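You operate a simulated robot arm through the tools that you are given. There is no shell and no other tool. Be economical: measure what you need, move in short steps, check, and stop when the job is done.

Carry out the task below with a simulated two-armed robot. There is one attempt and no reset: what you move stays moved.

JOB
Open the frame press and carry the white frame to the assembly table.
Fine: free the beam, draw it right back; wind both red knobs back.
Where things are to end (x, y in the base frame): frame within 80 mm of [-130, -960].

It is judged by the outcome, as a careful person would: the job done as asked, and still so three seconds after it is handed in. It fails if anything else is knocked over, pushed out of place, dropped, spilled or broken.

ROBOT AND FRAMES
Two 7-joint arms with fingered hands on one trunk, on a base that drives. Base frame: it is fixed to the floor where the robot stands at the start and does not move with it; the origin is under the middle of the robot, x ahead of it, y to its left, z up; the surface under the hand at the start is at about z = 860. Readings come in mm, rad, newtons and seconds.
The left shoulder is at the start at [70, 169, 1293], the right one opposite. With the tool pointing down near the work surface each hand reaches from about 100 to 660 mm from the robot's upright axis, wherever it stands, measured 20 degrees to its own side. Places, roughly: frame lever [500, 100, 1000]; left red knob [400, 200, 900]; press beam [500, 0, 1000]; right red knob [400, -100, 900]; top of the assembly table [-100, -1000, 900]. Payload 3.4 kg a hand.
The TCP of each hand is the grasp point between the finger pads, 23 mm short of the fingertips. In the tool frame z runs along the fingers and y along their closing line. The gripper opens to 116 mm. The gripper's body begins 65 mm behind the TCP. The gripper is a hand of 4 fingers: y runs from the thumb to the fingers, the wrist lies at [0, 0, -211] in the tool frame.
Orientation is that of the tool frame in the base frame, as [roll, pitch, yaw] about the fixed x, y, z axes, in that order (R = Rz(yaw) Ry(pitch) Rx(roll)). With the fingers straight down and closing along the base's y, the tool's x points along the base's -x, its y along +y and its z along -z.

CONTROLS
- The arms move only by the tool drive_tool. It takes "left_rows", "right_rows" or both (then of equal length, played together; a hand with none holds still); each is a list of rows, each a list of 6 numbers: the shift along the tool's x, y, z in cm, then the turn, a rotation vector about the tool's x, y, z in rad. In form: [[dx, dy, dz, ax, ay, az], ...]. A call has 1 to 20 rows; each row is the pose to reach, as a shift and turn from the pose commanded when the call began, along the tool's axes at that moment. Each row takes 0.2 s and may step no farther than 50 mm and 0.15 rad from the row before; otherwise, the whole call is refused. A pose out of reach is approached as far as the arm can. The call stops where the force on the tool passes 90 N (or 10 N more than at its start, if that is more) or the arm is blocked; 0.2 s more then pass. In this call time passes only in rows, and 0.2 s behind the last. The reply holds the time, the measured pose of the TCP, the force on the tool along the base axes, the opening and the grip force, in the units named above and with some noise, with the torque about the TCP (base axes, N m) and any sound that the robot's microphone picked up.
- Cameras (640 x 400 px; columns grow to the right, rows downward): "scene" is now at [123.8, -47.3, 1517]; the picture's right is [-0.56, -0.83, 0.00], its down [-0.52, 0.35, -0.78] and it looks along [0.65, -0.43, -0.63] (base axes); focal length 214 px, centre (320, 200). "left" rides on the left gripper at [-69, 1, -90] in its tool frame; the picture's right is [-0.01, -1.00, 0.00], its down [0.79, -0.01, -0.61] and it looks along [0.61, -0.01, 0.79] (tool axes); focal length 251 px, centre (320, 200). "right" rides on the right gripper at [68, 1, -90] in its tool frame; the picture's right is [-0.01, 1.00, 0.00], its down [-0.79, -0.01, -0.61] and it looks along [-0.61, -0.01, 0.79] (tool axes); focal length 251 px, centre (320, 200).
- snapshot(camera): a new picture of that camera. The clock stands still meanwhile.
- move_column(by): slides the trunk up (or, below 0, down) by that many mm; the arms and the scene camera ride with it, the base frame stays. It gives what a move gives, with no picture.
- roll_base(legs): drives the robot by 1 to 6 legs, each [ahead, left, turn to the left] in mm, mm and rad, along the robot's own axes; the way and the turn of a leg run together, so that a leg with both is an arc; at most 1500 mm and 3.142 rad a leg. The arms and the cameras ride along, it lands a little off, and it stops where it bumps. It gives what a move gives.
- curl_fingers(finger1, finger2, finger3, thumb_bend, hand): sets how far each is bent, from 0 (flat) to 1 (curled in); at 0.3 the hand is open as for a grip, at 0.7 the pads meet at the TCP. One left out holds its place. A second passes; each finger stops where it meets its share of the squeeze, and holds until it gets a number again. It is the only way to open and close the hand. It gives what a move gives, with no picture; readings hold the bend of each and the force on the fingers (four entries, about 0 where the hand has none), thumb and palm.
- head_to(pan, tilt): turns the head with the scene camera to pan (to the left, within 1.501 rad either way) and tilt (down, from -0.506 to 1.204), counted from straight ahead of the robot. It gives what a move gives.
- locate(camera, pixels): for up to 12 pixels [column, row] of the newest picture of that camera ("zoom" is the newest enlarged one), the place [x, y, z] in the base frame of the surface seen there, good to about 2 mm. The clock stands still meanwhile.
- inspect(camera, box): a new picture of the part [left, top, right, bottom] of that camera's present view, enlarged. The clock stands still meanwhile.
- hand_in(): hands the job in; it is judged then, once.

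Go step by step. Measure first, check grasps and placings, and put right what went wrong. The budget is 80 turns and 62 pictures, counting those below and the enlarged ones. Unless the task says otherwise, let go and move clear before handing in, and close with one line.

The tools are called after ">>>" as name(argument=value, ...) on one line, values as JSON. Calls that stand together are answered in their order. drive_tool: Moves the arms, as the interface text tells. Its arguments: {"type":"object","properties":{"left_rows":{"type":"array"},"right_rows":{"type":"array"}},"required":[]} The other tools are called the same way: move_column (by) slides the trunk up or down; curl_fingers (finger1, finger2, finger3, thumb_bend, hand) moves the fingers one by one; roll_base (legs) drives the base; head_to (pan, tilt) turns the head that bears the scene camera; snapshot (camera) takes a picture; locate (camera, pixels) gives the place of the surface under pixels of a picture; inspect (camera, box) takes an enlarged picture of a part of a camera's view; hand_in () hands the job in.

At the start:

```text
t: 0.0
left_position: [507.4, 88.4, 1307.7]
left_ee_rot: [-3.142, 0.001, 3.142]
left_ft_force: [0.6, 0.0, 0.3]
left_ft_torque: [-0.01, -0.01, -0.02]
left_grip_width: 115.7
left_grip_force: 0.1
left_shape: jaw
left_bend: [0.3, 0.3, 0.3, 0.3]
left_finger forces: [0.0, 0.1, 0.0, 0.0, 0.1, 0.0]
right_position: [403.6, -249.7, 1372.7]
right_ee_rot: [3.142, 0.001, -3.139]
right_ft_force: [0.5, 0.4, 0.6]
right_ft_torque: [-0.01, 0.04, -0.01]
right_grip_width: 115.9
right_grip_force: 0.2
right_shape: jaw
right_bend: [0.3, 0.3, 0.3, 0.3]
right_finger forces: [0.1, 0.1, 0.0, 0.1, 0.1, 0.0]
trunk travel left (down, up): [-800.0, 140.0]
robot x, y, heading: [-0.0, 3.6, 0.001]
head pan, tilt: [-0.588, 0.677]
```

scene: 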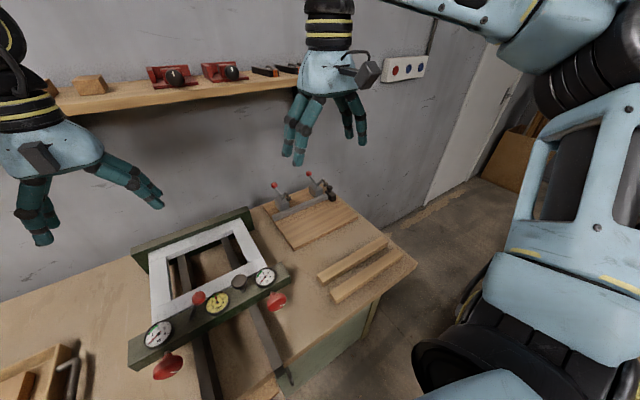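
right: 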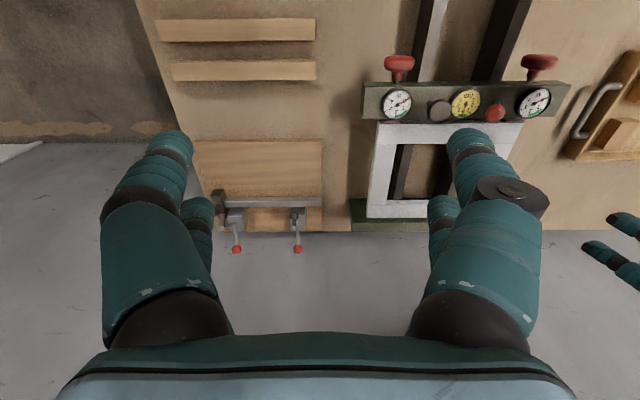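
left: 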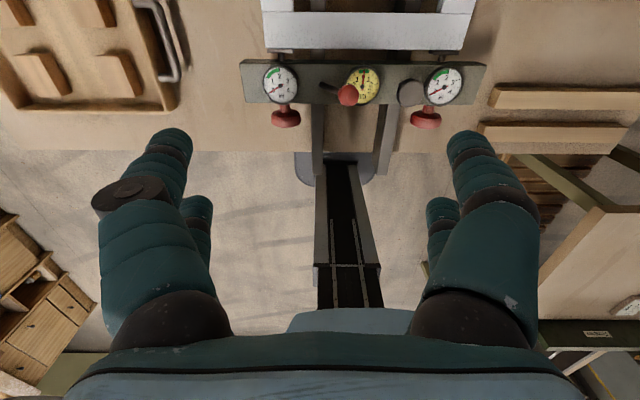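

The scene shows the press with the white frame, a beam with gauges and two red knobs (165,365 and 277,300), and a lever with a red ball near (198,298). I'll zoom in and aim the head at it.

>>> head_to(pan=0.0, tilt=0.9)

>>> inspect(camera="scene", box=[200, 120, 440, 270])

>>> snapshot(camera="scene")

```text
t: 1.0
left_position: [508.4, 89.3, 1307.7]
left_ee_rot: [3.142, -0.001, -3.141]
left_ft_force: [1.2, -0.7, -0.1]
left_ft_torque: [0.02, 0.01, 0.02]
left_grip_width: 115.9
left_grip_force: 0.1
left_shape: jaw
left_bend: [0.3, 0.3, 0.3, 0.3]
left_finger forces: [0.1, 0.1, 0.0, 0.0, 0.0, 0.0]
right_position: [403.3, -249.1, 1370.4]
right_ee_rot: [3.141, 0.0, 3.141]
right_ft_force: [0.7, -0.3, -0.2]
right_ft_torque: [0.01, -0.01, 0.02]
right_grip_width: 115.7
right_grip_force: 0.1
right_shape: jaw
right_bend: [0.3, 0.3, 0.3, 0.3]
right_finger forces: [0.0, 0.0, 0.1, 0.0, 0.1, 0.0]
trunk travel left (down, up): [-800.0, 140.0]
robot x, y, heading: [-1.1, -0.3, 0.001]
head pan, tilt: [0.0, 0.901]
```

```text
2.67 times, centred on (320, 195) of scene
```

zoom: 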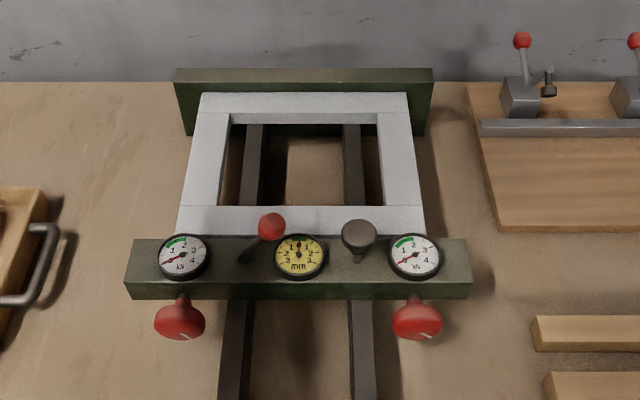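

```text
57 pictures are left
```

scene: 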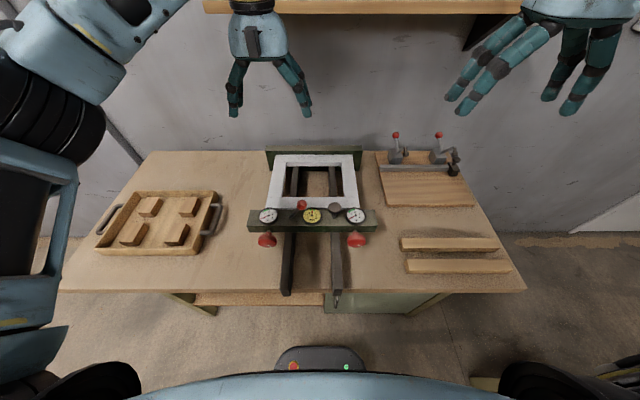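

The zoom shows beam, lever (270,225 red ball), black handle knob (359,237), gauges and red knobs (180,320; 416,320). I'll measure them.

>>> locate(camera="zoom", pixels=[[271, 224], [246, 257], [359, 232], [180, 318], [416, 320], [183, 298], [135, 270], [465, 270], [190, 225], [415, 220], [305, 103], [305, 218]])

>>> locate(camera="zoom", pixels=[[300, 245], [300, 285], [300, 76], [240, 340], [360, 340], [300, 350], [205, 160], [398, 160], [230, 160], [380, 160], [305, 160], [395, 145]])

>>> inspect(camera="scene", box=[240, 190, 384, 280])

>>> inspect(camera="left", box=[220, 0, 508, 180])

```text
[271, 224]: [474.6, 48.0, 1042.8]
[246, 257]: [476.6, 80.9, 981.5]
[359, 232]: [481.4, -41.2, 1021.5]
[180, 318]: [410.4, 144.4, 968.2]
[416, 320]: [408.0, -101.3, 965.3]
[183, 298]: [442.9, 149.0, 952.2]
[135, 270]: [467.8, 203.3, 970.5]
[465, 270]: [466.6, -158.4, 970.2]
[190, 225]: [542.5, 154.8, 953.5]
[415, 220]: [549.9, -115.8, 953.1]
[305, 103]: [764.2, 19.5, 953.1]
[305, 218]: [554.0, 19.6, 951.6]
```

```text
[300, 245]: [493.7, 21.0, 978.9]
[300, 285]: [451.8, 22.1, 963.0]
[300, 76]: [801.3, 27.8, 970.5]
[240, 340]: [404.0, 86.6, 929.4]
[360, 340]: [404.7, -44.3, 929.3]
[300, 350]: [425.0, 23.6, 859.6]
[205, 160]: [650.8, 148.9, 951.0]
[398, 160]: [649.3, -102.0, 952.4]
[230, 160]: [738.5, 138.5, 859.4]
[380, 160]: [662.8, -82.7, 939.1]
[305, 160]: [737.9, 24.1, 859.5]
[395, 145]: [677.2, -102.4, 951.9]
```

```text
4.44 times, centred on (312, 235) of scene
```

zoom: 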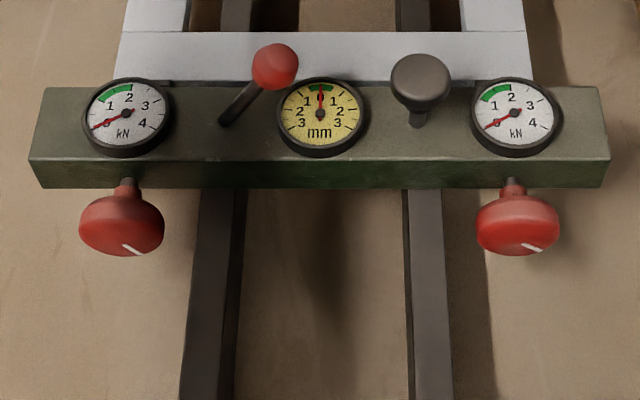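

```text
2.22 times, centred on (364, 90) of left
```

zoom: 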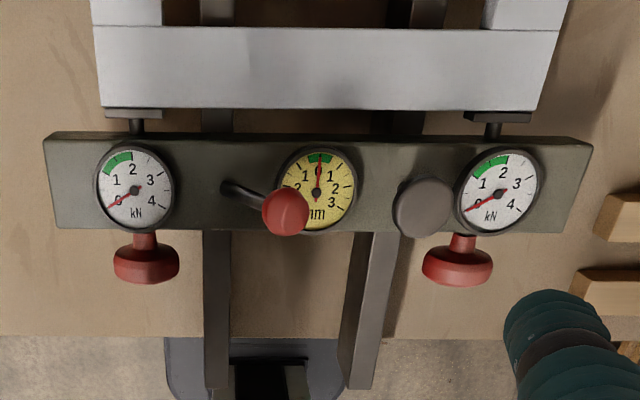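

The gauges read 0; the lever hub is at about [476,81,980] and leans right to its ball at [475,48,1043], and a black mushroom knob sits at y=-41. I'll look more closely from several sides.

>>> inspect(camera="right", box=[350, 40, 574, 180])

>>> inspect(camera="left", box=[284, 50, 444, 150])

>>> inspect(camera="scene", box=[280, 190, 344, 230])

```text
2.86 times, centred on (462, 110) of right
```

zoom: 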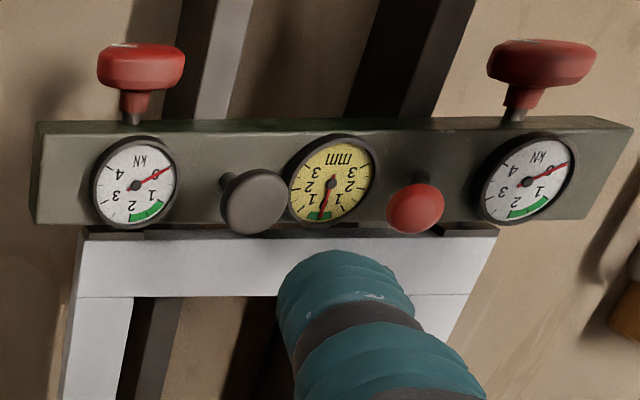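

```text
4.00 times, centred on (364, 100) of left
```

zoom: 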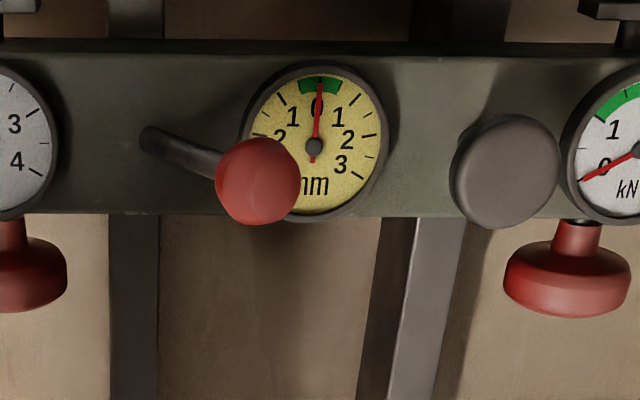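

```text
10.00 times, centred on (312, 210) of scene
```

zoom: 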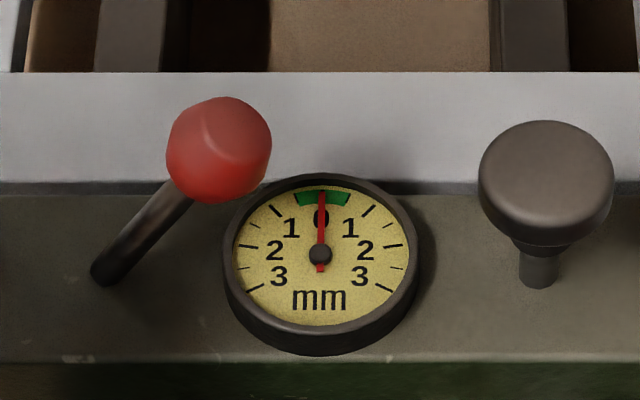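

The lever rod rises from the beam top and leans to the right; the mushroom is likely the pull grip. I'll half-close the left hand and bring it down over the red ball.

>>> curl_fingers(hand="left", finger1=0.48, finger2=0.48, finger3=0.48, thumb_bend=0.48)

>>> drive_tool(left_rows=[[1.5, -2, 2, 0, 0, 0], [3, -4.1, 5, 0, 0, 0], [3, -4.1, 9, 0, 0, 0], [3, -4.1, 13, 0, 0, 0], [3, -4.1, 17, 0, 0, 0], [3, -4.1, 20, 0, 0, 0]])

>>> snapshot(camera="left")

>>> snapshot(camera="scene")

```text
t: 2.0
left_position: [507.0, 89.9, 1308.0]
left_ee_rot: [-3.141, 0.0, -3.141]
left_ft_force: [-0.9, 0.1, 0.3]
left_ft_torque: [0.02, -0.03, 0.03]
left_grip_width: 64.7
left_grip_force: 0.0
left_shape: fingers
left_bend: [0.48, 0.48, 0.48, 0.48]
left_finger forces: [0.1, 0.0, 0.1, 0.1, 0.0, 0.0]
right_position: [402.4, -248.3, 1371.3]
right_ee_rot: [3.141, 0.001, 3.141]
right_ft_force: [0.6, -0.2, 0.9]
right_ft_torque: [0.01, 0.01, -0.04]
right_grip_width: 116.1
right_grip_force: 0.0
right_shape: jaw
right_bend: [0.3, 0.3, 0.3, 0.3]
right_finger forces: [0.1, 0.1, 0.0, 0.0, 0.0, 0.1]
trunk travel left (down, up): [-800.0, 140.0]
robot x, y, heading: [-4.9, 2.8, 0.003]
head pan, tilt: [0.0, 0.901]
```

```text
t: 3.4
left_position: [478.1, 49.1, 1106.2]
left_ee_rot: [-3.141, -0.001, 3.14]
left_ft_force: [-0.6, -0.6, -0.1]
left_ft_torque: [-0.02, -0.04, 0.01]
left_grip_width: 64.6
left_grip_force: 0.0
left_shape: fingers
left_bend: [0.48, 0.48, 0.48, 0.48]
left_finger forces: [0.1, 0.0, 0.0, 0.0, 0.0, 0.1]
right_position: [403.6, -249.0, 1372.3]
right_ee_rot: [-3.141, 0.0, -3.141]
right_ft_force: [0.0, 0.7, -0.6]
right_ft_torque: [-0.02, 0.01, -0.03]
right_grip_width: 116.0
right_grip_force: 0.0
right_shape: jaw
right_bend: [0.3, 0.3, 0.3, 0.3]
right_finger forces: [0.1, 0.0, 0.0, 0.0, 0.1, 0.1]
trunk travel left (down, up): [-800.0, 140.0]
robot x, y, heading: [1.1, -0.9, -0.003]
head pan, tilt: [0.0, 0.901]
```

```text
51 pictures are left
```

left: 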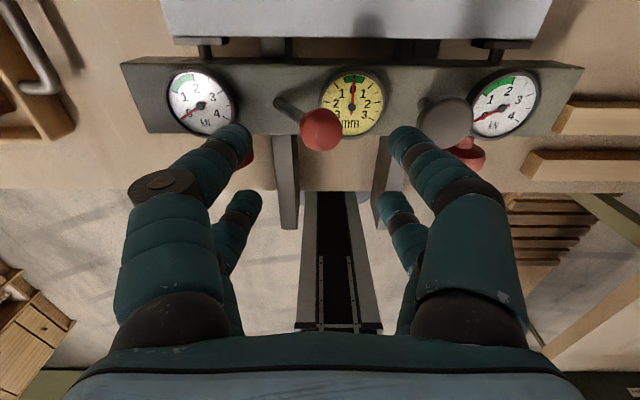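

```text
50 pictures are left
```

scene: 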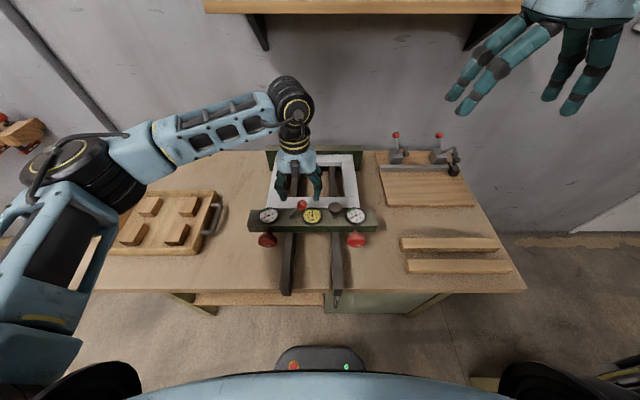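

The fingers straddle the ball in y and nothing is touching. I'll measure the ball, its rod and the knob from this view before the final descent.

>>> locate(camera="left", pixels=[[320, 128], [304, 130], [336, 130], [283, 102], [450, 118], [320, 146]])

```text
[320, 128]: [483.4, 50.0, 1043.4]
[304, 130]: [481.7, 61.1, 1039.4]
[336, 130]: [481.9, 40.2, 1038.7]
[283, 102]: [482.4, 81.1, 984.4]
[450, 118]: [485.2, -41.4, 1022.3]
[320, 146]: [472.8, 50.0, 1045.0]
```

The ball centre is about [476,50,1037]. I'll descend and grip it lightly.

>>> drive_tool(left_rows=[[0, 0.1, 3.5, 0, 0, 0], [0.1, 0.1, 6.8, 0, 0, 0]])

>>> curl_fingers(hand="left", finger1=0.64, finger2=0.64, finger3=0.64, thumb_bend=0.64)

>>> inspect(camera="left", box=[160, 0, 480, 200])

```text
t: 4.0
left_position: [476.7, 48.6, 1036.7]
left_ee_rot: [-3.141, -0.001, -3.14]
left_ft_force: [0.7, 0.0, 0.0]
left_ft_torque: [0.0, 0.02, 0.03]
left_grip_width: 64.6
left_grip_force: 0.0
left_shape: fingers
left_bend: [0.48, 0.48, 0.48, 0.48]
left_finger forces: [0.0, 0.0, 0.0, 0.0, 0.0, 0.0]
right_position: [402.6, -250.2, 1372.6]
right_ee_rot: [3.14, 0.0, -3.14]
right_ft_force: [0.4, 0.4, 0.4]
right_ft_torque: [-0.01, 0.01, 0.0]
right_grip_width: 115.7
right_grip_force: 0.0
right_shape: jaw
right_bend: [0.3, 0.3, 0.3, 0.3]
right_finger forces: [0.0, 0.1, 0.0, 0.0, 0.2, 0.1]
trunk travel left (down, up): [-800.0, 140.0]
robot x, y, heading: [-0.8, 0.4, -0.001]
head pan, tilt: [0.0, 0.901]
```

```text
t: 5.0
left_position: [477.4, 48.3, 1037.7]
left_ee_rot: [3.141, -0.001, -3.14]
left_ft_force: [-0.7, 0.4, 0.8]
left_ft_torque: [0.01, 0.01, 0.01]
left_grip_width: 18.1
left_grip_force: 0.1
left_shape: fingers
left_bend: [0.64, 0.64, 0.64, 0.64]
left_finger forces: [0.1, 0.0, 0.0, 0.0, 0.0, 0.0]
right_position: [402.1, -248.7, 1371.8]
right_ee_rot: [-3.142, 0.0, -3.141]
right_ft_force: [0.4, 0.0, 0.2]
right_ft_torque: [-0.01, -0.01, 0.02]
right_grip_width: 116.0
right_grip_force: 0.1
right_shape: jaw
right_bend: [0.3, 0.3, 0.3, 0.3]
right_finger forces: [0.0, 0.0, 0.0, 0.0, 0.1, 0.0]
trunk travel left (down, up): [-800.0, 140.0]
robot x, y, heading: [1.1, -1.8, -0.002]
head pan, tilt: [0.0, 0.901]
```

```text
2.00 times, centred on (320, 100) of left
```

zoom: 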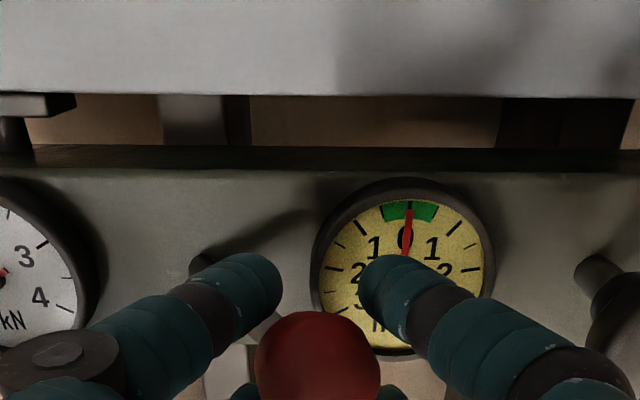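

The digits sit around the ball without touching it. I'll close further to grip it.

>>> curl_fingers(hand="left", finger1=0.72, finger2=0.72, finger3=0.72, thumb_bend=0.72)

>>> snapshot(camera="left")

>>> inspect(camera="scene", box=[264, 160, 360, 220])

```text
t: 6.0
left_position: [477.1, 48.5, 1036.8]
left_ee_rot: [-3.141, 0.002, 3.141]
left_ft_force: [3.2, -0.4, -1.8]
left_ft_torque: [-0.01, -0.03, 0.0]
left_grip_width: 0.7
left_grip_force: 2.1
left_shape: fingers
left_bend: [0.71, 0.71, 0.71, 0.7]
left_finger forces: [2.2, 0.0, 0.1, 0.1, 1.9, 0.1]
right_position: [404.6, -249.5, 1372.4]
right_ee_rot: [-3.141, 0.001, -3.142]
right_ft_force: [-0.4, -0.2, -0.7]
right_ft_torque: [0.03, 0.02, 0.04]
right_grip_width: 116.0
right_grip_force: 0.0
right_shape: jaw
right_bend: [0.3, 0.3, 0.3, 0.3]
right_finger forces: [0.0, 0.0, 0.1, 0.0, 0.0, 0.0]
trunk travel left (down, up): [-800.0, 140.0]
robot x, y, heading: [0.8, 1.7, -0.003]
head pan, tilt: [0.0, 0.901]
```

```text
48 pictures are left
```

left: 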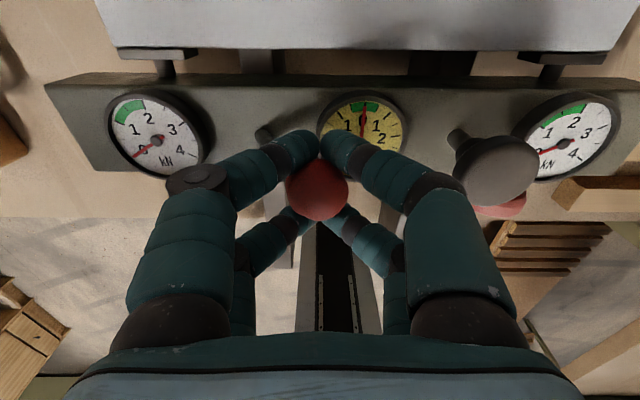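

```text
6.67 times, centred on (312, 190) of scene
```

zoom: 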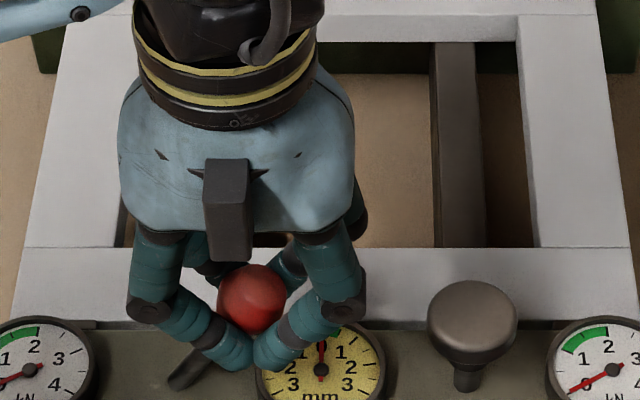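

The ball is caged inside all four digits. I'll swing it to the left along its arc, upright first.

>>> drive_tool(left_rows=[[0, 0.5, -0.2, 0, 0, 0], [0, 1.0, -0.4, 0, 0, 0], [0, 1.5, -0.5, 0, 0, 0], [0, 2.0, -0.6, 0, 0, 0]])

>>> inspect(camera="scene", box=[240, 150, 384, 240])

```text
t: 7.0
left_position: [477.2, 69.6, 1044.0]
left_ee_rot: [3.141, -0.001, 3.141]
left_ft_force: [2.8, -0.9, 0.5]
left_ft_torque: [0.0, -0.02, -0.07]
left_grip_width: 0.0
left_grip_force: 1.7
left_shape: fingers
left_bend: [0.71, 0.71, 0.71, 0.71]
left_finger forces: [2.7, 0.0, 0.0, 0.1, 0.0, 0.0]
right_position: [404.0, -250.2, 1370.5]
right_ee_rot: [-3.14, 0.001, -3.141]
right_ft_force: [0.7, 0.1, 0.5]
right_ft_torque: [0.0, -0.01, -0.03]
right_grip_width: 115.7
right_grip_force: 0.0
right_shape: jaw
right_bend: [0.3, 0.3, 0.3, 0.3]
right_finger forces: [0.0, 0.1, 0.1, 0.0, 0.1, 0.1]
trunk travel left (down, up): [-800.0, 140.0]
robot x, y, heading: [0.6, 0.2, 0.001]
head pan, tilt: [0.0, 0.901]
```

```text
4.44 times, centred on (312, 195) of scene
```

zoom: 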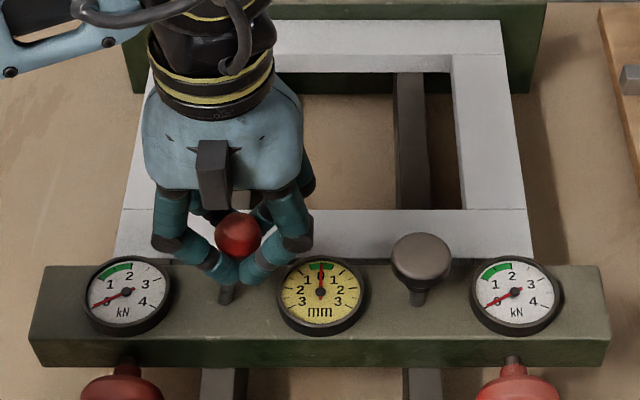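

The lever swings freely and is nearly upright. I'll continue over to the left until it stops.

>>> drive_tool(left_rows=[[0, 0.8, 0, 0, 0, 0], [0, 1.6, 0.0, 0, 0, 0], [0, 2.4, 0.2, 0, 0, 0], [0, 3.2, 0.45, 0, 0, 0], [0, 4.0, 0.8, 0, 0, 0]])

>>> inspect(camera="scene", box=[240, 150, 384, 240])

```text
t: 8.2
left_position: [475.2, 109.7, 1037.8]
left_ee_rot: [-3.14, -0.001, 3.141]
left_ft_force: [0.8, -0.5, -0.5]
left_ft_torque: [-0.01, 0.01, 0.04]
left_grip_width: 0.3
left_grip_force: 0.0
left_shape: fingers
left_bend: [0.71, 0.71, 0.71, 0.71]
left_finger forces: [0.1, 0.1, 0.1, 0.0, 0.4, 0.0]
right_position: [403.2, -249.2, 1371.9]
right_ee_rot: [3.14, 0.0, -3.141]
right_ft_force: [-0.2, -0.5, 0.3]
right_ft_torque: [-0.04, 0.0, 0.0]
right_grip_width: 116.0
right_grip_force: 0.1
right_shape: jaw
right_bend: [0.3, 0.3, 0.3, 0.3]
right_finger forces: [0.1, 0.1, 0.0, 0.0, 0.0, 0.0]
trunk travel left (down, up): [-800.0, 140.0]
robot x, y, heading: [1.7, -1.8, -0.001]
head pan, tilt: [0.0, 0.901]
```

```text
4.44 times, centred on (312, 195) of scene
```

zoom: 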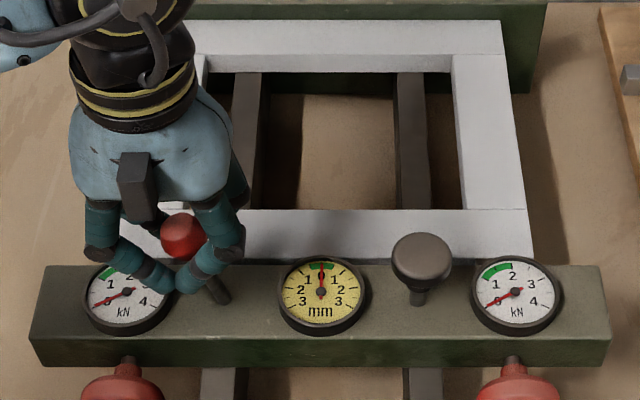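

No stop yet at about 27° left. I'll continue a little farther.

>>> drive_tool(left_rows=[[0, 0.6, 0.4, 0, 0, 0], [0, 1.2, 0.9, 0, 0, 0], [0, 1.7, 1.5, 0, 0, 0]])

>>> inspect(camera="scene", box=[240, 150, 384, 240])

```text
t: 9.0
left_position: [476.6, 127.6, 1022.7]
left_ee_rot: [3.141, 0.0, 3.141]
left_ft_force: [-0.9, -0.6, 0.8]
left_ft_torque: [-0.01, -0.03, -0.01]
left_grip_width: 0.3
left_grip_force: 0.0
left_shape: fingers
left_bend: [0.71, 0.71, 0.71, 0.71]
left_finger forces: [0.0, 0.0, 0.0, 0.1, 0.0, 0.1]
right_position: [402.9, -247.5, 1371.9]
right_ee_rot: [3.139, 0.001, -3.141]
right_ft_force: [0.4, 0.5, 0.0]
right_ft_torque: [-0.03, -0.02, 0.0]
right_grip_width: 115.8
right_grip_force: 0.1
right_shape: jaw
right_bend: [0.3, 0.3, 0.3, 0.3]
right_finger forces: [0.0, 0.1, 0.1, 0.0, 0.0, 0.0]
trunk travel left (down, up): [-800.0, 140.0]
robot x, y, heading: [-0.4, -1.4, 0.001]
head pan, tilt: [0.0, 0.901]
```

```text
4.44 times, centred on (312, 195) of scene
```

zoom: 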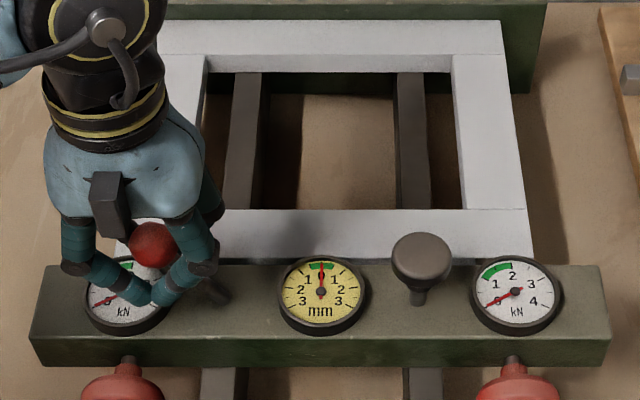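

Still loose. One last bit to about 58°, keeping the fingertips above the gauge.

>>> drive_tool(left_rows=[[0, 0.5, 0.4, 0, 0, 0], [0, 1.0, 0.8, 0, 0, 0], [0, 1.4, 1.0, 0, 0, 0]])

>>> inspect(camera="scene", box=[240, 150, 384, 240])

```text
t: 9.8
left_position: [477.8, 139.4, 1013.2]
left_ee_rot: [3.142, 0.0, -3.141]
left_ft_force: [3.6, -3.1, 0.2]
left_ft_torque: [0.03, 0.02, 0.03]
left_grip_width: 0.0
left_grip_force: 1.3
left_shape: fingers
left_bend: [0.71, 0.71, 0.71, 0.71]
left_finger forces: [0.0, 0.1, 0.0, 0.0, 3.4, 0.0]
right_position: [404.2, -250.4, 1370.6]
right_ee_rot: [-3.141, 0.001, -3.141]
right_ft_force: [0.8, -0.1, 0.0]
right_ft_torque: [0.04, -0.02, -0.01]
right_grip_width: 115.9
right_grip_force: 0.0
right_shape: jaw
right_bend: [0.3, 0.3, 0.3, 0.3]
right_finger forces: [0.1, 0.1, 0.0, 0.0, 0.0, 0.1]
trunk travel left (down, up): [-800.0, 140.0]
robot x, y, heading: [-2.3, -1.3, -0.003]
head pan, tilt: [0.0, 0.901]
```

```text
4.44 times, centred on (312, 195) of scene
```

zoom: 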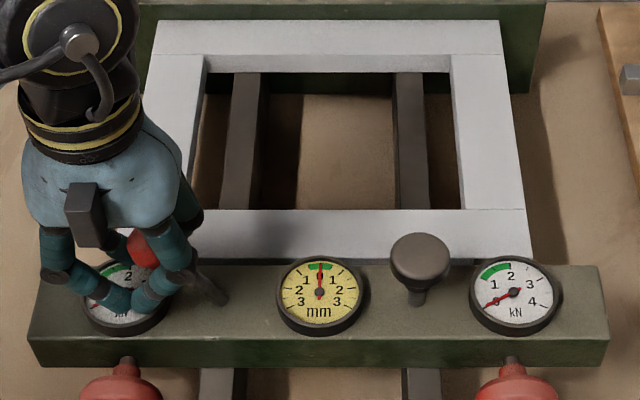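

The thumb reads 3.4 N and the lever has met its stop at about 50° left. I'll release it with the left hand and retreat, then bring the right hand above the mushroom grip.

>>> drive_tool(left_rows=[[0, -0.7, -0.5, 0, 0, 0]])

>>> curl_fingers(hand="left", finger1=0.5, finger2=0.5, finger3=0.5, thumb_bend=0.5)

>>> drive_tool(left_rows=[[0, 0, -4, 0, 0, 0], [0, 0, -8, 0, 0, 0], [0, 2, -12, 0, 0, 0], [0, 5, -16, 0, 0, 0], [0, 9, -19, 0, 0, 0], [0, 13, -22, 0, 0, 0], [0, 17, -24, 0, 0, 0]])

>>> drive_tool(right_rows=[[-2, 4, 2, 0, 0, 0], [-4, 8, 4, 0, 0, 0], [-6, 12, 7, 0, 0, 0], [-8, 16, 9, 0, 0, 0], [-8, 20, 11, 0, 0, 0], [-8, 20.8, 15, 0, 0, 0], [-8, 20.8, 19, 0, 0, 0], [-8, 20.8, 23, 0, 0, 0], [-8, 20.8, 27, 0, 0, 0]])

>>> curl_fingers(hand="right", finger1=0.46, finger2=0.46, finger3=0.46, thumb_bend=0.46)

>>> snapshot(camera="right")

>>> snapshot(camera="scene")

```text
t: 10.2
left_position: [477.7, 134.8, 1017.9]
left_ee_rot: [-3.141, -0.002, -3.141]
left_ft_force: [1.0, -0.6, -0.9]
left_ft_torque: [0.02, 0.02, 0.03]
left_grip_width: 0.2
left_grip_force: 0.6
left_shape: fingers
left_bend: [0.71, 0.71, 0.71, 0.71]
left_finger forces: [0.0, 0.1, 0.1, 0.1, 1.7, 0.1]
right_position: [403.4, -249.1, 1372.1]
right_ee_rot: [3.141, 0.001, 3.141]
right_ft_force: [-0.6, 0.1, 0.5]
right_ft_torque: [-0.01, 0.0, -0.02]
right_grip_width: 116.0
right_grip_force: 0.0
right_shape: jaw
right_bend: [0.3, 0.3, 0.3, 0.3]
right_finger forces: [0.0, 0.0, 0.1, 0.0, 0.0, 0.0]
trunk travel left (down, up): [-800.0, 140.0]
robot x, y, heading: [2.5, 1.1, 0.003]
head pan, tilt: [0.0, 0.901]
```

```text
t: 11.2
left_position: [477.8, 134.3, 1017.9]
left_ee_rot: [3.141, 0.0, -3.141]
left_ft_force: [-1.2, 0.3, -0.2]
left_ft_torque: [-0.02, 0.0, -0.01]
left_grip_width: 57.4
left_grip_force: 0.1
left_shape: fingers
left_bend: [0.5, 0.5, 0.5, 0.5]
left_finger forces: [0.0, 0.1, 0.0, 0.0, 0.0, 0.0]
right_position: [402.4, -249.4, 1372.1]
right_ee_rot: [3.142, 0.001, -3.141]
right_ft_force: [0.0, 0.4, 0.1]
right_ft_torque: [-0.02, 0.0, 0.0]
right_grip_width: 115.8
right_grip_force: 0.0
right_shape: jaw
right_bend: [0.3, 0.3, 0.3, 0.3]
right_finger forces: [0.0, 0.1, 0.0, 0.1, 0.0, 0.0]
trunk travel left (down, up): [-800.0, 140.0]
robot x, y, heading: [1.1, 0.9, 0.001]
head pan, tilt: [0.0, 0.901]
```

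```text
t: 12.8
left_position: [475.7, 306.6, 1257.7]
left_ee_rot: [-3.139, 0.002, 3.141]
left_ft_force: [-0.1, -0.5, -1.0]
left_ft_torque: [-0.01, -0.01, 0.0]
left_grip_width: 57.9
left_grip_force: 0.1
left_shape: fingers
left_bend: [0.5, 0.5, 0.5, 0.5]
left_finger forces: [0.0, 0.0, 0.1, 0.0, 0.1, 0.0]
right_position: [402.0, -247.5, 1372.4]
right_ee_rot: [-3.139, 0.002, 3.14]
right_ft_force: [0.0, 0.1, 0.4]
right_ft_torque: [-0.03, 0.0, -0.01]
right_grip_width: 115.9
right_grip_force: 0.1
right_shape: jaw
right_bend: [0.3, 0.3, 0.3, 0.3]
right_finger forces: [0.1, 0.0, 0.0, 0.0, 0.0, 0.0]
trunk travel left (down, up): [-800.0, 140.0]
robot x, y, heading: [-2.1, -2.5, 0.004]
head pan, tilt: [0.0, 0.901]
```

```text
refused: row 3 steps farther than a row can; nothing moved
```

```text
t: 13.8
left_position: [477.7, 304.7, 1256.1]
left_ee_rot: [-3.14, -0.001, -3.141]
left_ft_force: [0.7, -0.4, 0.1]
left_ft_torque: [0.01, 0.0, 0.01]
left_grip_width: 57.7
left_grip_force: 0.0
left_shape: fingers
left_bend: [0.5, 0.5, 0.5, 0.5]
left_finger forces: [0.0, 0.0, 0.0, 0.0, 0.0, 0.1]
right_position: [403.3, -248.9, 1370.6]
right_ee_rot: [-3.141, 0.0, 3.141]
right_ft_force: [0.1, 0.2, 0.1]
right_ft_torque: [0.0, 0.05, -0.02]
right_grip_width: 70.7
right_grip_force: 0.1
right_shape: fingers
right_bend: [0.46, 0.46, 0.46, 0.46]
right_finger forces: [0.0, 0.0, 0.0, 0.1, 0.0, 0.0]
trunk travel left (down, up): [-800.0, 140.0]
robot x, y, heading: [1.7, 1.4, 0.001]
head pan, tilt: [0.0, 0.901]
```

```text
42 pictures are left
```

right: 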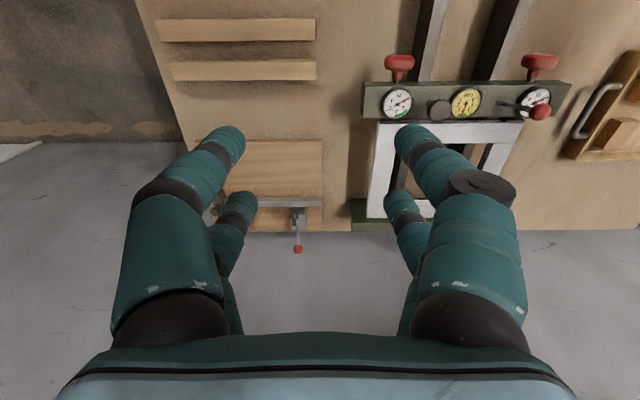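

```text
41 pictures are left
```

scene: 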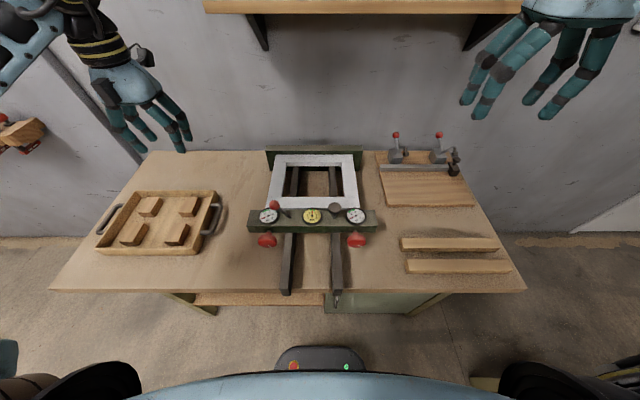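

The lever now rests to the left; the right-hand call was refused for too large a step. I'll redo it with shorter rows and measure the rail ends.

>>> locate(camera="scene", pixels=[[287, 288], [337, 290], [337, 303], [320, 288], [335, 205], [274, 205]])

>>> drive_tool(right_rows=[[-1.5, 3.5, 2, 0, 0, 0], [-3, 7, 4, 0, 0, 0], [-4.5, 10.5, 6, 0, 0, 0], [-6, 14, 8, 0, 0, 0], [-7.5, 17.5, 10, 0, 0, 0], [-8, 20.8, 13, 0, 0, 0], [-8, 20.8, 17, 0, 0, 0], [-8, 20.8, 21, 0, 0, 0], [-8, 20.8, 25, 0, 0, 0], [-8, 20.8, 28, 0, 0, 0]])

>>> snapshot(camera="right")

```text
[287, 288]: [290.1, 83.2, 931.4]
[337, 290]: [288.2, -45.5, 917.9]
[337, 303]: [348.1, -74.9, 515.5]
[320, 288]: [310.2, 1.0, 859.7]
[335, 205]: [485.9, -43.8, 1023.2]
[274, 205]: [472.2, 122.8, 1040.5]
```

```text
t: 16.0
left_position: [477.1, 304.5, 1255.7]
left_ee_rot: [3.14, -0.001, -3.14]
left_ft_force: [0.1, 0.2, -0.5]
left_ft_torque: [0.01, -0.01, 0.03]
left_grip_width: 58.0
left_grip_force: 0.0
left_shape: fingers
left_bend: [0.5, 0.5, 0.5, 0.5]
left_finger forces: [0.1, 0.0, 0.1, 0.0, 0.0, 0.0]
right_position: [446.6, -105.4, 1109.8]
right_ee_rot: [3.141, -0.001, -3.141]
right_ft_force: [1.1, 1.0, 0.4]
right_ft_torque: [-0.03, -0.01, 0.01]
right_grip_width: 70.5
right_grip_force: 0.0
right_shape: fingers
right_bend: [0.46, 0.46, 0.46, 0.46]
right_finger forces: [0.1, 0.0, 0.1, 0.0, 0.0, 0.0]
right hand out of reach, approached as far as the arm can: row 4, 5, 6, 7, 8, 9, 10
trunk travel left (down, up): [-800.0, 140.0]
robot x, y, heading: [-1.4, 0.5, 0.003]
head pan, tilt: [0.0, 0.901]
```

```text
40 pictures are left
```

right: 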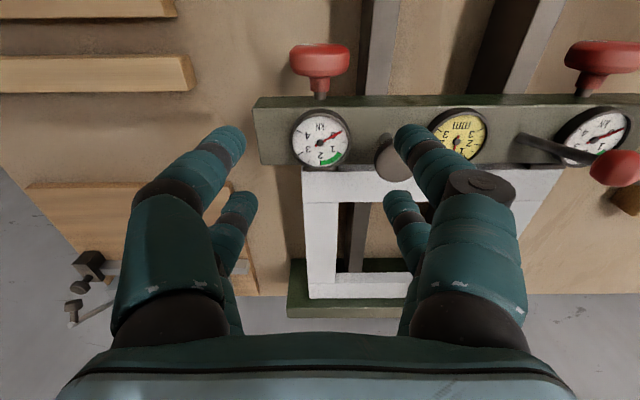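

The arm stopped short at [447,-105,1110]. I'll try the remaining shift from here, now lower.

>>> drive_tool(right_rows=[[-0.6, 1.0, 0.5, 0, 0, 0], [-1.2, 2.2, 1, 0, 0, 0], [-1.8, 3.2, 1.5, 0, 0, 0], [-2.4, 4.3, 2, 0, 0, 0], [-3.0, 5.4, 2.5, 0, 0, 0], [-3.6, 6.4, 3, 0, 0, 0]])

>>> snapshot(camera="scene")

```text
t: 17.4
left_position: [477.1, 303.8, 1256.5]
left_ee_rot: [3.141, 0.0, -3.14]
left_ft_force: [0.0, 0.3, 1.2]
left_ft_torque: [0.0, -0.01, -0.03]
left_grip_width: 58.2
left_grip_force: 0.0
left_shape: fingers
left_bend: [0.5, 0.5, 0.5, 0.5]
left_finger forces: [0.1, 0.0, 0.0, 0.0, 0.0, 0.0]
right_position: [442.6, -106.2, 1097.2]
right_ee_rot: [3.139, 0.002, 3.141]
right_ft_force: [-0.1, -0.6, -0.5]
right_ft_torque: [0.0, 0.03, 0.02]
right_grip_width: 70.3
right_grip_force: 0.1
right_shape: fingers
right_bend: [0.46, 0.46, 0.46, 0.46]
right_finger forces: [0.0, 0.1, 0.1, 0.0, 0.0, 0.1]
right hand out of reach, approached as far as the arm can: row 1, 2, 3, 4, 5, 6
trunk travel left (down, up): [-800.0, 140.0]
robot x, y, heading: [2.6, -0.8, 0.002]
head pan, tilt: [0.0, 0.901]
```

```text
39 pictures are left
```

scene: 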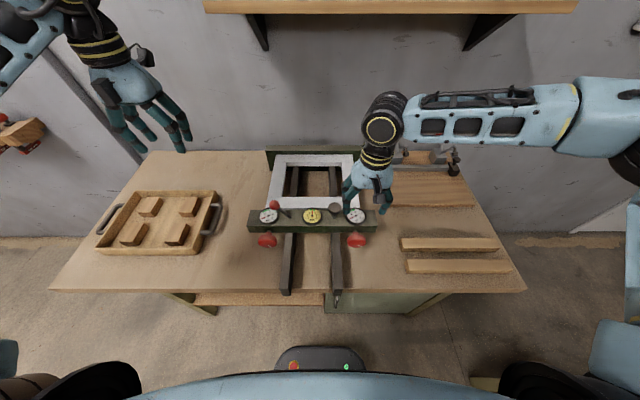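

The right wrist is at a joint limit reaching inward. I'll shift the base left by 100 mm so the mushroom lies more in front of the right shoulder.

>>> drive_tool(right_rows=[[0, 0, -3, 0, 0, 0]])

>>> roll_base(legs=[[0, 100, 0]])

```text
t: 17.8
left_position: [476.0, 304.5, 1256.9]
left_ee_rot: [-3.141, -0.001, 3.141]
left_ft_force: [1.0, -0.4, -0.9]
left_ft_torque: [0.02, -0.02, -0.03]
left_grip_width: 57.9
left_grip_force: 0.0
left_shape: fingers
left_bend: [0.5, 0.5, 0.5, 0.5]
left_finger forces: [0.1, 0.0, 0.0, 0.0, 0.0, 0.0]
right_position: [443.6, -106.4, 1126.9]
right_ee_rot: [-3.141, 0.0, 3.141]
right_ft_force: [-0.2, -1.2, 0.6]
right_ft_torque: [0.0, -0.01, 0.02]
right_grip_width: 70.3
right_grip_force: 0.0
right_shape: fingers
right_bend: [0.46, 0.46, 0.46, 0.46]
right_finger forces: [0.1, 0.1, 0.1, 0.0, 0.0, 0.0]
trunk travel left (down, up): [-800.0, 140.0]
robot x, y, heading: [-0.6, -0.3, 0.001]
head pan, tilt: [0.0, 0.901]
```

```text
t: 18.9
left_position: [475.6, 401.4, 1257.6]
left_ee_rot: [3.141, 0.001, -3.141]
left_ft_force: [-0.7, 0.5, -0.4]
left_ft_torque: [0.02, 0.0, 0.01]
left_grip_width: 57.7
left_grip_force: 0.1
left_shape: fingers
left_bend: [0.5, 0.5, 0.5, 0.5]
left_finger forces: [0.0, 0.0, 0.1, 0.0, 0.0, 0.0]
right_position: [444.9, -8.2, 1127.0]
right_ee_rot: [3.14, 0.001, -3.141]
right_ft_force: [0.0, -0.4, -0.4]
right_ft_torque: [-0.01, -0.04, 0.0]
right_grip_width: 70.7
right_grip_force: 0.0
right_shape: fingers
right_bend: [0.46, 0.46, 0.46, 0.46]
right_finger forces: [0.0, 0.1, 0.0, 0.0, 0.1, 0.0]
trunk travel left (down, up): [-800.0, 140.0]
robot x, y, heading: [2.5, 101.5, 0.003]
head pan, tilt: [0.0, 0.901]
```

Now the right hand is at [445,-8,1127]; I'll move it above the mushroom ([484,-42]) and come down to z≈1015.

>>> drive_tool(right_rows=[[-1.3, -1.2, 0, 0, 0, 0], [-2.6, -2.3, 1, 0, 0, 0], [-3.9, -3.4, 2, 0, 0, 0], [-3.9, -3.4, 5, 0, 0, 0]])

>>> snapshot(camera="right")

```text
t: 19.9
left_position: [477.0, 405.4, 1257.5]
left_ee_rot: [-3.141, 0.0, 3.141]
left_ft_force: [-0.3, -0.4, -0.1]
left_ft_torque: [0.0, 0.02, -0.02]
left_grip_width: 57.8
left_grip_force: 0.0
left_shape: fingers
left_bend: [0.5, 0.5, 0.5, 0.5]
left_finger forces: [0.0, 0.0, 0.1, 0.0, 0.0, 0.1]
right_position: [483.5, -41.1, 1076.4]
right_ee_rot: [3.141, 0.001, -3.141]
right_ft_force: [0.2, 0.4, -0.6]
right_ft_torque: [0.0, -0.02, -0.03]
right_grip_width: 70.6
right_grip_force: 0.1
right_shape: fingers
right_bend: [0.46, 0.46, 0.46, 0.46]
right_finger forces: [0.0, 0.0, 0.0, 0.0, 0.2, 0.1]
trunk travel left (down, up): [-800.0, 140.0]
robot x, y, heading: [0.8, 102.9, 0.0]
head pan, tilt: [0.0, 0.901]
```

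```text
38 pictures are left
```

right: 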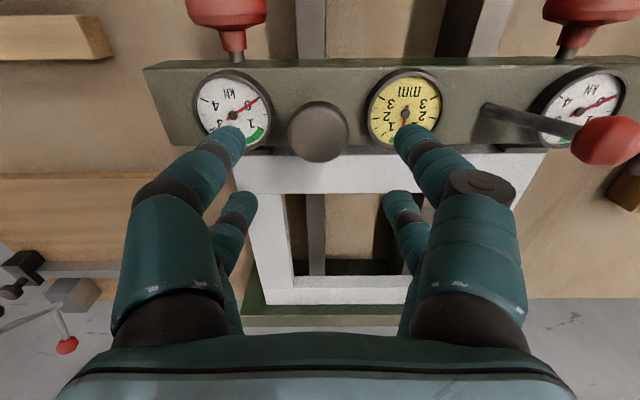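

The mushroom (318,130) is centred between the digits. I'll descend and close on it, then check.

>>> drive_tool(right_rows=[[0, 0, 3.2, 0, 0, 0], [0, 0, 6.2, 0, 0, 0]])

>>> curl_fingers(hand="right", finger1=0.72, finger2=0.72, finger3=0.72, thumb_bend=0.72)

>>> snapshot(camera="right")

```text
t: 20.6
left_position: [475.7, 404.5, 1256.0]
left_ee_rot: [3.14, 0.0, 3.141]
left_ft_force: [-0.9, -1.3, -0.3]
left_ft_torque: [-0.04, 0.0, 0.03]
left_grip_width: 57.7
left_grip_force: 0.2
left_shape: fingers
left_bend: [0.5, 0.5, 0.5, 0.5]
left_finger forces: [0.1, 0.0, 0.0, 0.0, 0.1, 0.0]
right_position: [471.9, -55.3, 1024.2]
right_ee_rot: [3.139, 0.001, 3.141]
right_ft_force: [-0.5, -0.8, 0.2]
right_ft_torque: [-0.01, 0.03, 0.0]
right_grip_width: 70.7
right_grip_force: 0.1
right_shape: fingers
right_bend: [0.46, 0.46, 0.46, 0.46]
right_finger forces: [0.0, 0.0, 0.0, 0.1, 0.0, 0.1]
right hand out of reach, approached as far as the arm can: row 1, 2
trunk travel left (down, up): [-800.0, 140.0]
robot x, y, heading: [0.4, 103.5, -0.003]
head pan, tilt: [0.0, 0.901]
```

```text
t: 21.6
left_position: [477.5, 408.0, 1255.4]
left_ee_rot: [-3.14, 0.001, 3.141]
left_ft_force: [0.3, -0.7, 0.3]
left_ft_torque: [0.01, 0.01, -0.02]
left_grip_width: 57.8
left_grip_force: 0.1
left_shape: fingers
left_bend: [0.5, 0.5, 0.5, 0.5]
left_finger forces: [0.0, 0.0, 0.1, 0.0, 0.0, 0.1]
right_position: [471.1, -53.2, 1023.5]
right_ee_rot: [3.141, 0.001, 3.141]
right_ft_force: [2.1, 10.3, -3.7]
right_ft_torque: [0.1, 0.04, 0.13]
right_grip_width: 0.0
right_grip_force: 6.2
right_shape: fingers
right_bend: [0.71, 0.53, 0.71, 0.71]
right_finger forces: [0.0, 10.1, 2.0, 0.0, 0.1, 0.0]
trunk travel left (down, up): [-800.0, 140.0]
robot x, y, heading: [-1.8, 102.3, -0.002]
head pan, tilt: [0.0, 0.901]
```

```text
37 pictures are left
```

right: 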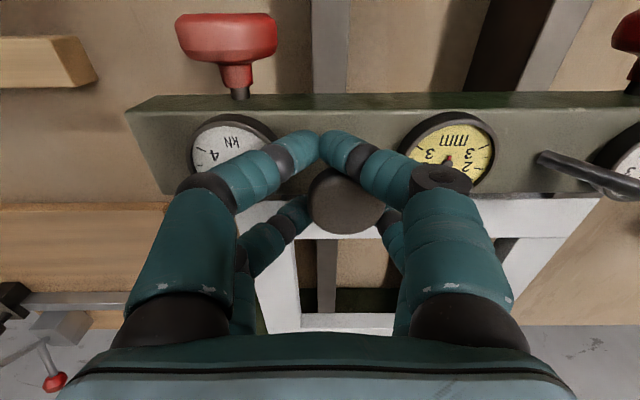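

The knob is caged between the front and back digits, so a pull towards me will work. I'll draw back 40 mm as a test.

>>> drive_tool(right_rows=[[1, 0, 0, 0, 0, 0], [2, 0, 0, 0, 0, 0], [3, 0, 0, 0, 0, 0], [4, 0, 0, 0, 0, 0]])

>>> snapshot(camera="scene")

```text
t: 22.6
left_position: [476.7, 407.3, 1255.6]
left_ee_rot: [-3.139, 0.0, 3.141]
left_ft_force: [0.0, 0.3, -0.6]
left_ft_torque: [0.02, -0.01, -0.01]
left_grip_width: 58.0
left_grip_force: 0.0
left_shape: fingers
left_bend: [0.5, 0.5, 0.5, 0.5]
left_finger forces: [0.0, 0.0, 0.0, 0.1, 0.0, 0.0]
right_position: [430.9, -53.9, 1022.4]
right_ee_rot: [-3.14, 0.002, 3.14]
right_ft_force: [3.2, 7.6, -4.6]
right_ft_torque: [-0.01, 0.0, 0.06]
right_grip_width: 0.1
right_grip_force: 6.8
right_shape: fingers
right_bend: [0.71, 0.52, 0.71, 0.71]
right_finger forces: [0.1, 10.1, 2.8, 0.0, 0.0, 0.1]
trunk travel left (down, up): [-800.0, 140.0]
robot x, y, heading: [-2.8, 102.2, 0.001]
head pan, tilt: [0.0, 0.901]
```

```text
36 pictures are left
```

scene: 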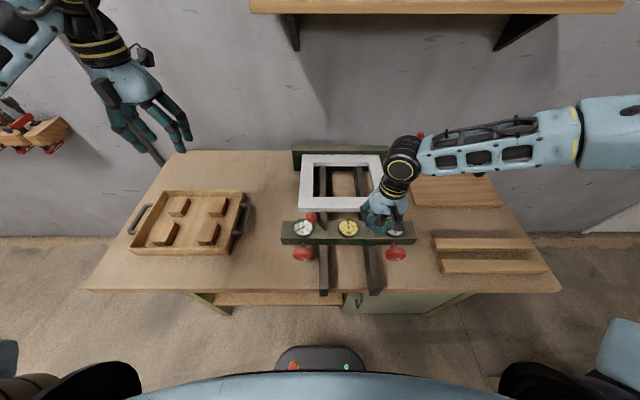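

The beam has come back 40 mm with only ~5 N. I'll continue in small rows, watching for the end stop.

>>> drive_tool(right_rows=[[1, 0, 0, 0, 0, 0], [2, 0, 0, 0, 0, 0], [3, 0, 0, 0, 0, 0], [4, 0, 0, 0, 0, 0], [5, 0, 0, 0, 0, 0], [6, 0, 0, 0, 0, 0], [7, 0, 0, 0, 0, 0]])

>>> snapshot(camera="scene")

```text
t: 24.1
left_position: [481.9, 407.1, 1254.3]
left_ee_rot: [-3.14, -0.006, -3.141]
left_ft_force: [-0.6, 0.3, -0.2]
left_ft_torque: [0.03, 0.03, 0.02]
left_grip_width: 57.9
left_grip_force: 0.1
left_shape: fingers
left_bend: [0.5, 0.5, 0.5, 0.5]
left_finger forces: [0.0, 0.0, 0.0, 0.0, 0.0, 0.0]
right_position: [366.4, -52.1, 1022.2]
right_ee_rot: [-3.14, -0.005, 3.141]
right_ft_force: [13.1, 6.9, -6.7]
right_ft_torque: [-0.04, -0.01, -0.11]
right_grip_width: 0.2
right_grip_force: 9.3
right_shape: fingers
right_bend: [0.71, 0.52, 0.7, 0.71]
right_finger forces: [0.0, 12.7, 5.1, 0.1, 0.0, 0.0]
trunk travel left (down, up): [-800.0, 140.0]
robot x, y, heading: [-1.7, 102.2, 0.006]
head pan, tilt: [0.0, 0.901]
```

```text
35 pictures are left
```

scene: 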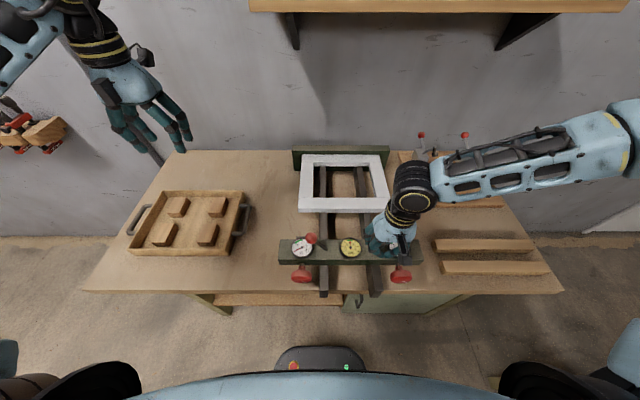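

The force rose to 13 N and the hand lags a little, perhaps the stop. I'll measure the beam, and pull another 30 mm.

>>> locate(camera="scene", pixels=[[330, 245], [330, 258], [285, 247], [325, 290], [374, 290]])

>>> drive_tool(right_rows=[[0.7, 0, 0, 0, 0, 0], [1.4, 0, 0, 0, 0, 0], [2.1, 0, 0, 0, 0, 0], [2.8, 0, 0, 0, 0, 0]])

>>> snapshot(camera="scene")

```text
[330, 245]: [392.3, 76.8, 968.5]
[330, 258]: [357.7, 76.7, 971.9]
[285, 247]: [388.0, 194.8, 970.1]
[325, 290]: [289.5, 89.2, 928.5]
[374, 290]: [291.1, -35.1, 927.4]
```

```text
t: 25.1
left_position: [476.6, 405.1, 1256.9]
left_ee_rot: [-3.141, 0.0, 3.14]
left_ft_force: [0.1, 0.4, -0.4]
left_ft_torque: [0.0, 0.0, -0.04]
left_grip_width: 57.6
left_grip_force: 0.0
left_shape: fingers
left_bend: [0.5, 0.5, 0.5, 0.5]
left_finger forces: [0.0, 0.1, 0.0, 0.0, 0.0, 0.0]
right_position: [333.5, -54.2, 1023.9]
right_ee_rot: [3.14, 0.002, 3.141]
right_ft_force: [0.1, 0.3, -0.3]
right_ft_torque: [0.0, -0.01, -0.01]
right_grip_width: 0.2
right_grip_force: 0.0
right_shape: fingers
right_bend: [0.71, 0.63, 0.72, 0.71]
right_finger forces: [0.0, 0.1, 0.0, 0.0, 0.0, 0.0]
trunk travel left (down, up): [-800.0, 140.0]
robot x, y, heading: [-1.7, 99.7, 0.003]
head pan, tilt: [0.0, 0.901]
```

```text
34 pictures are left
```

scene: 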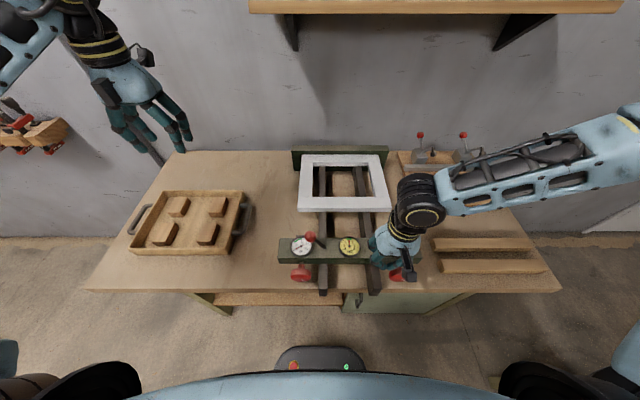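

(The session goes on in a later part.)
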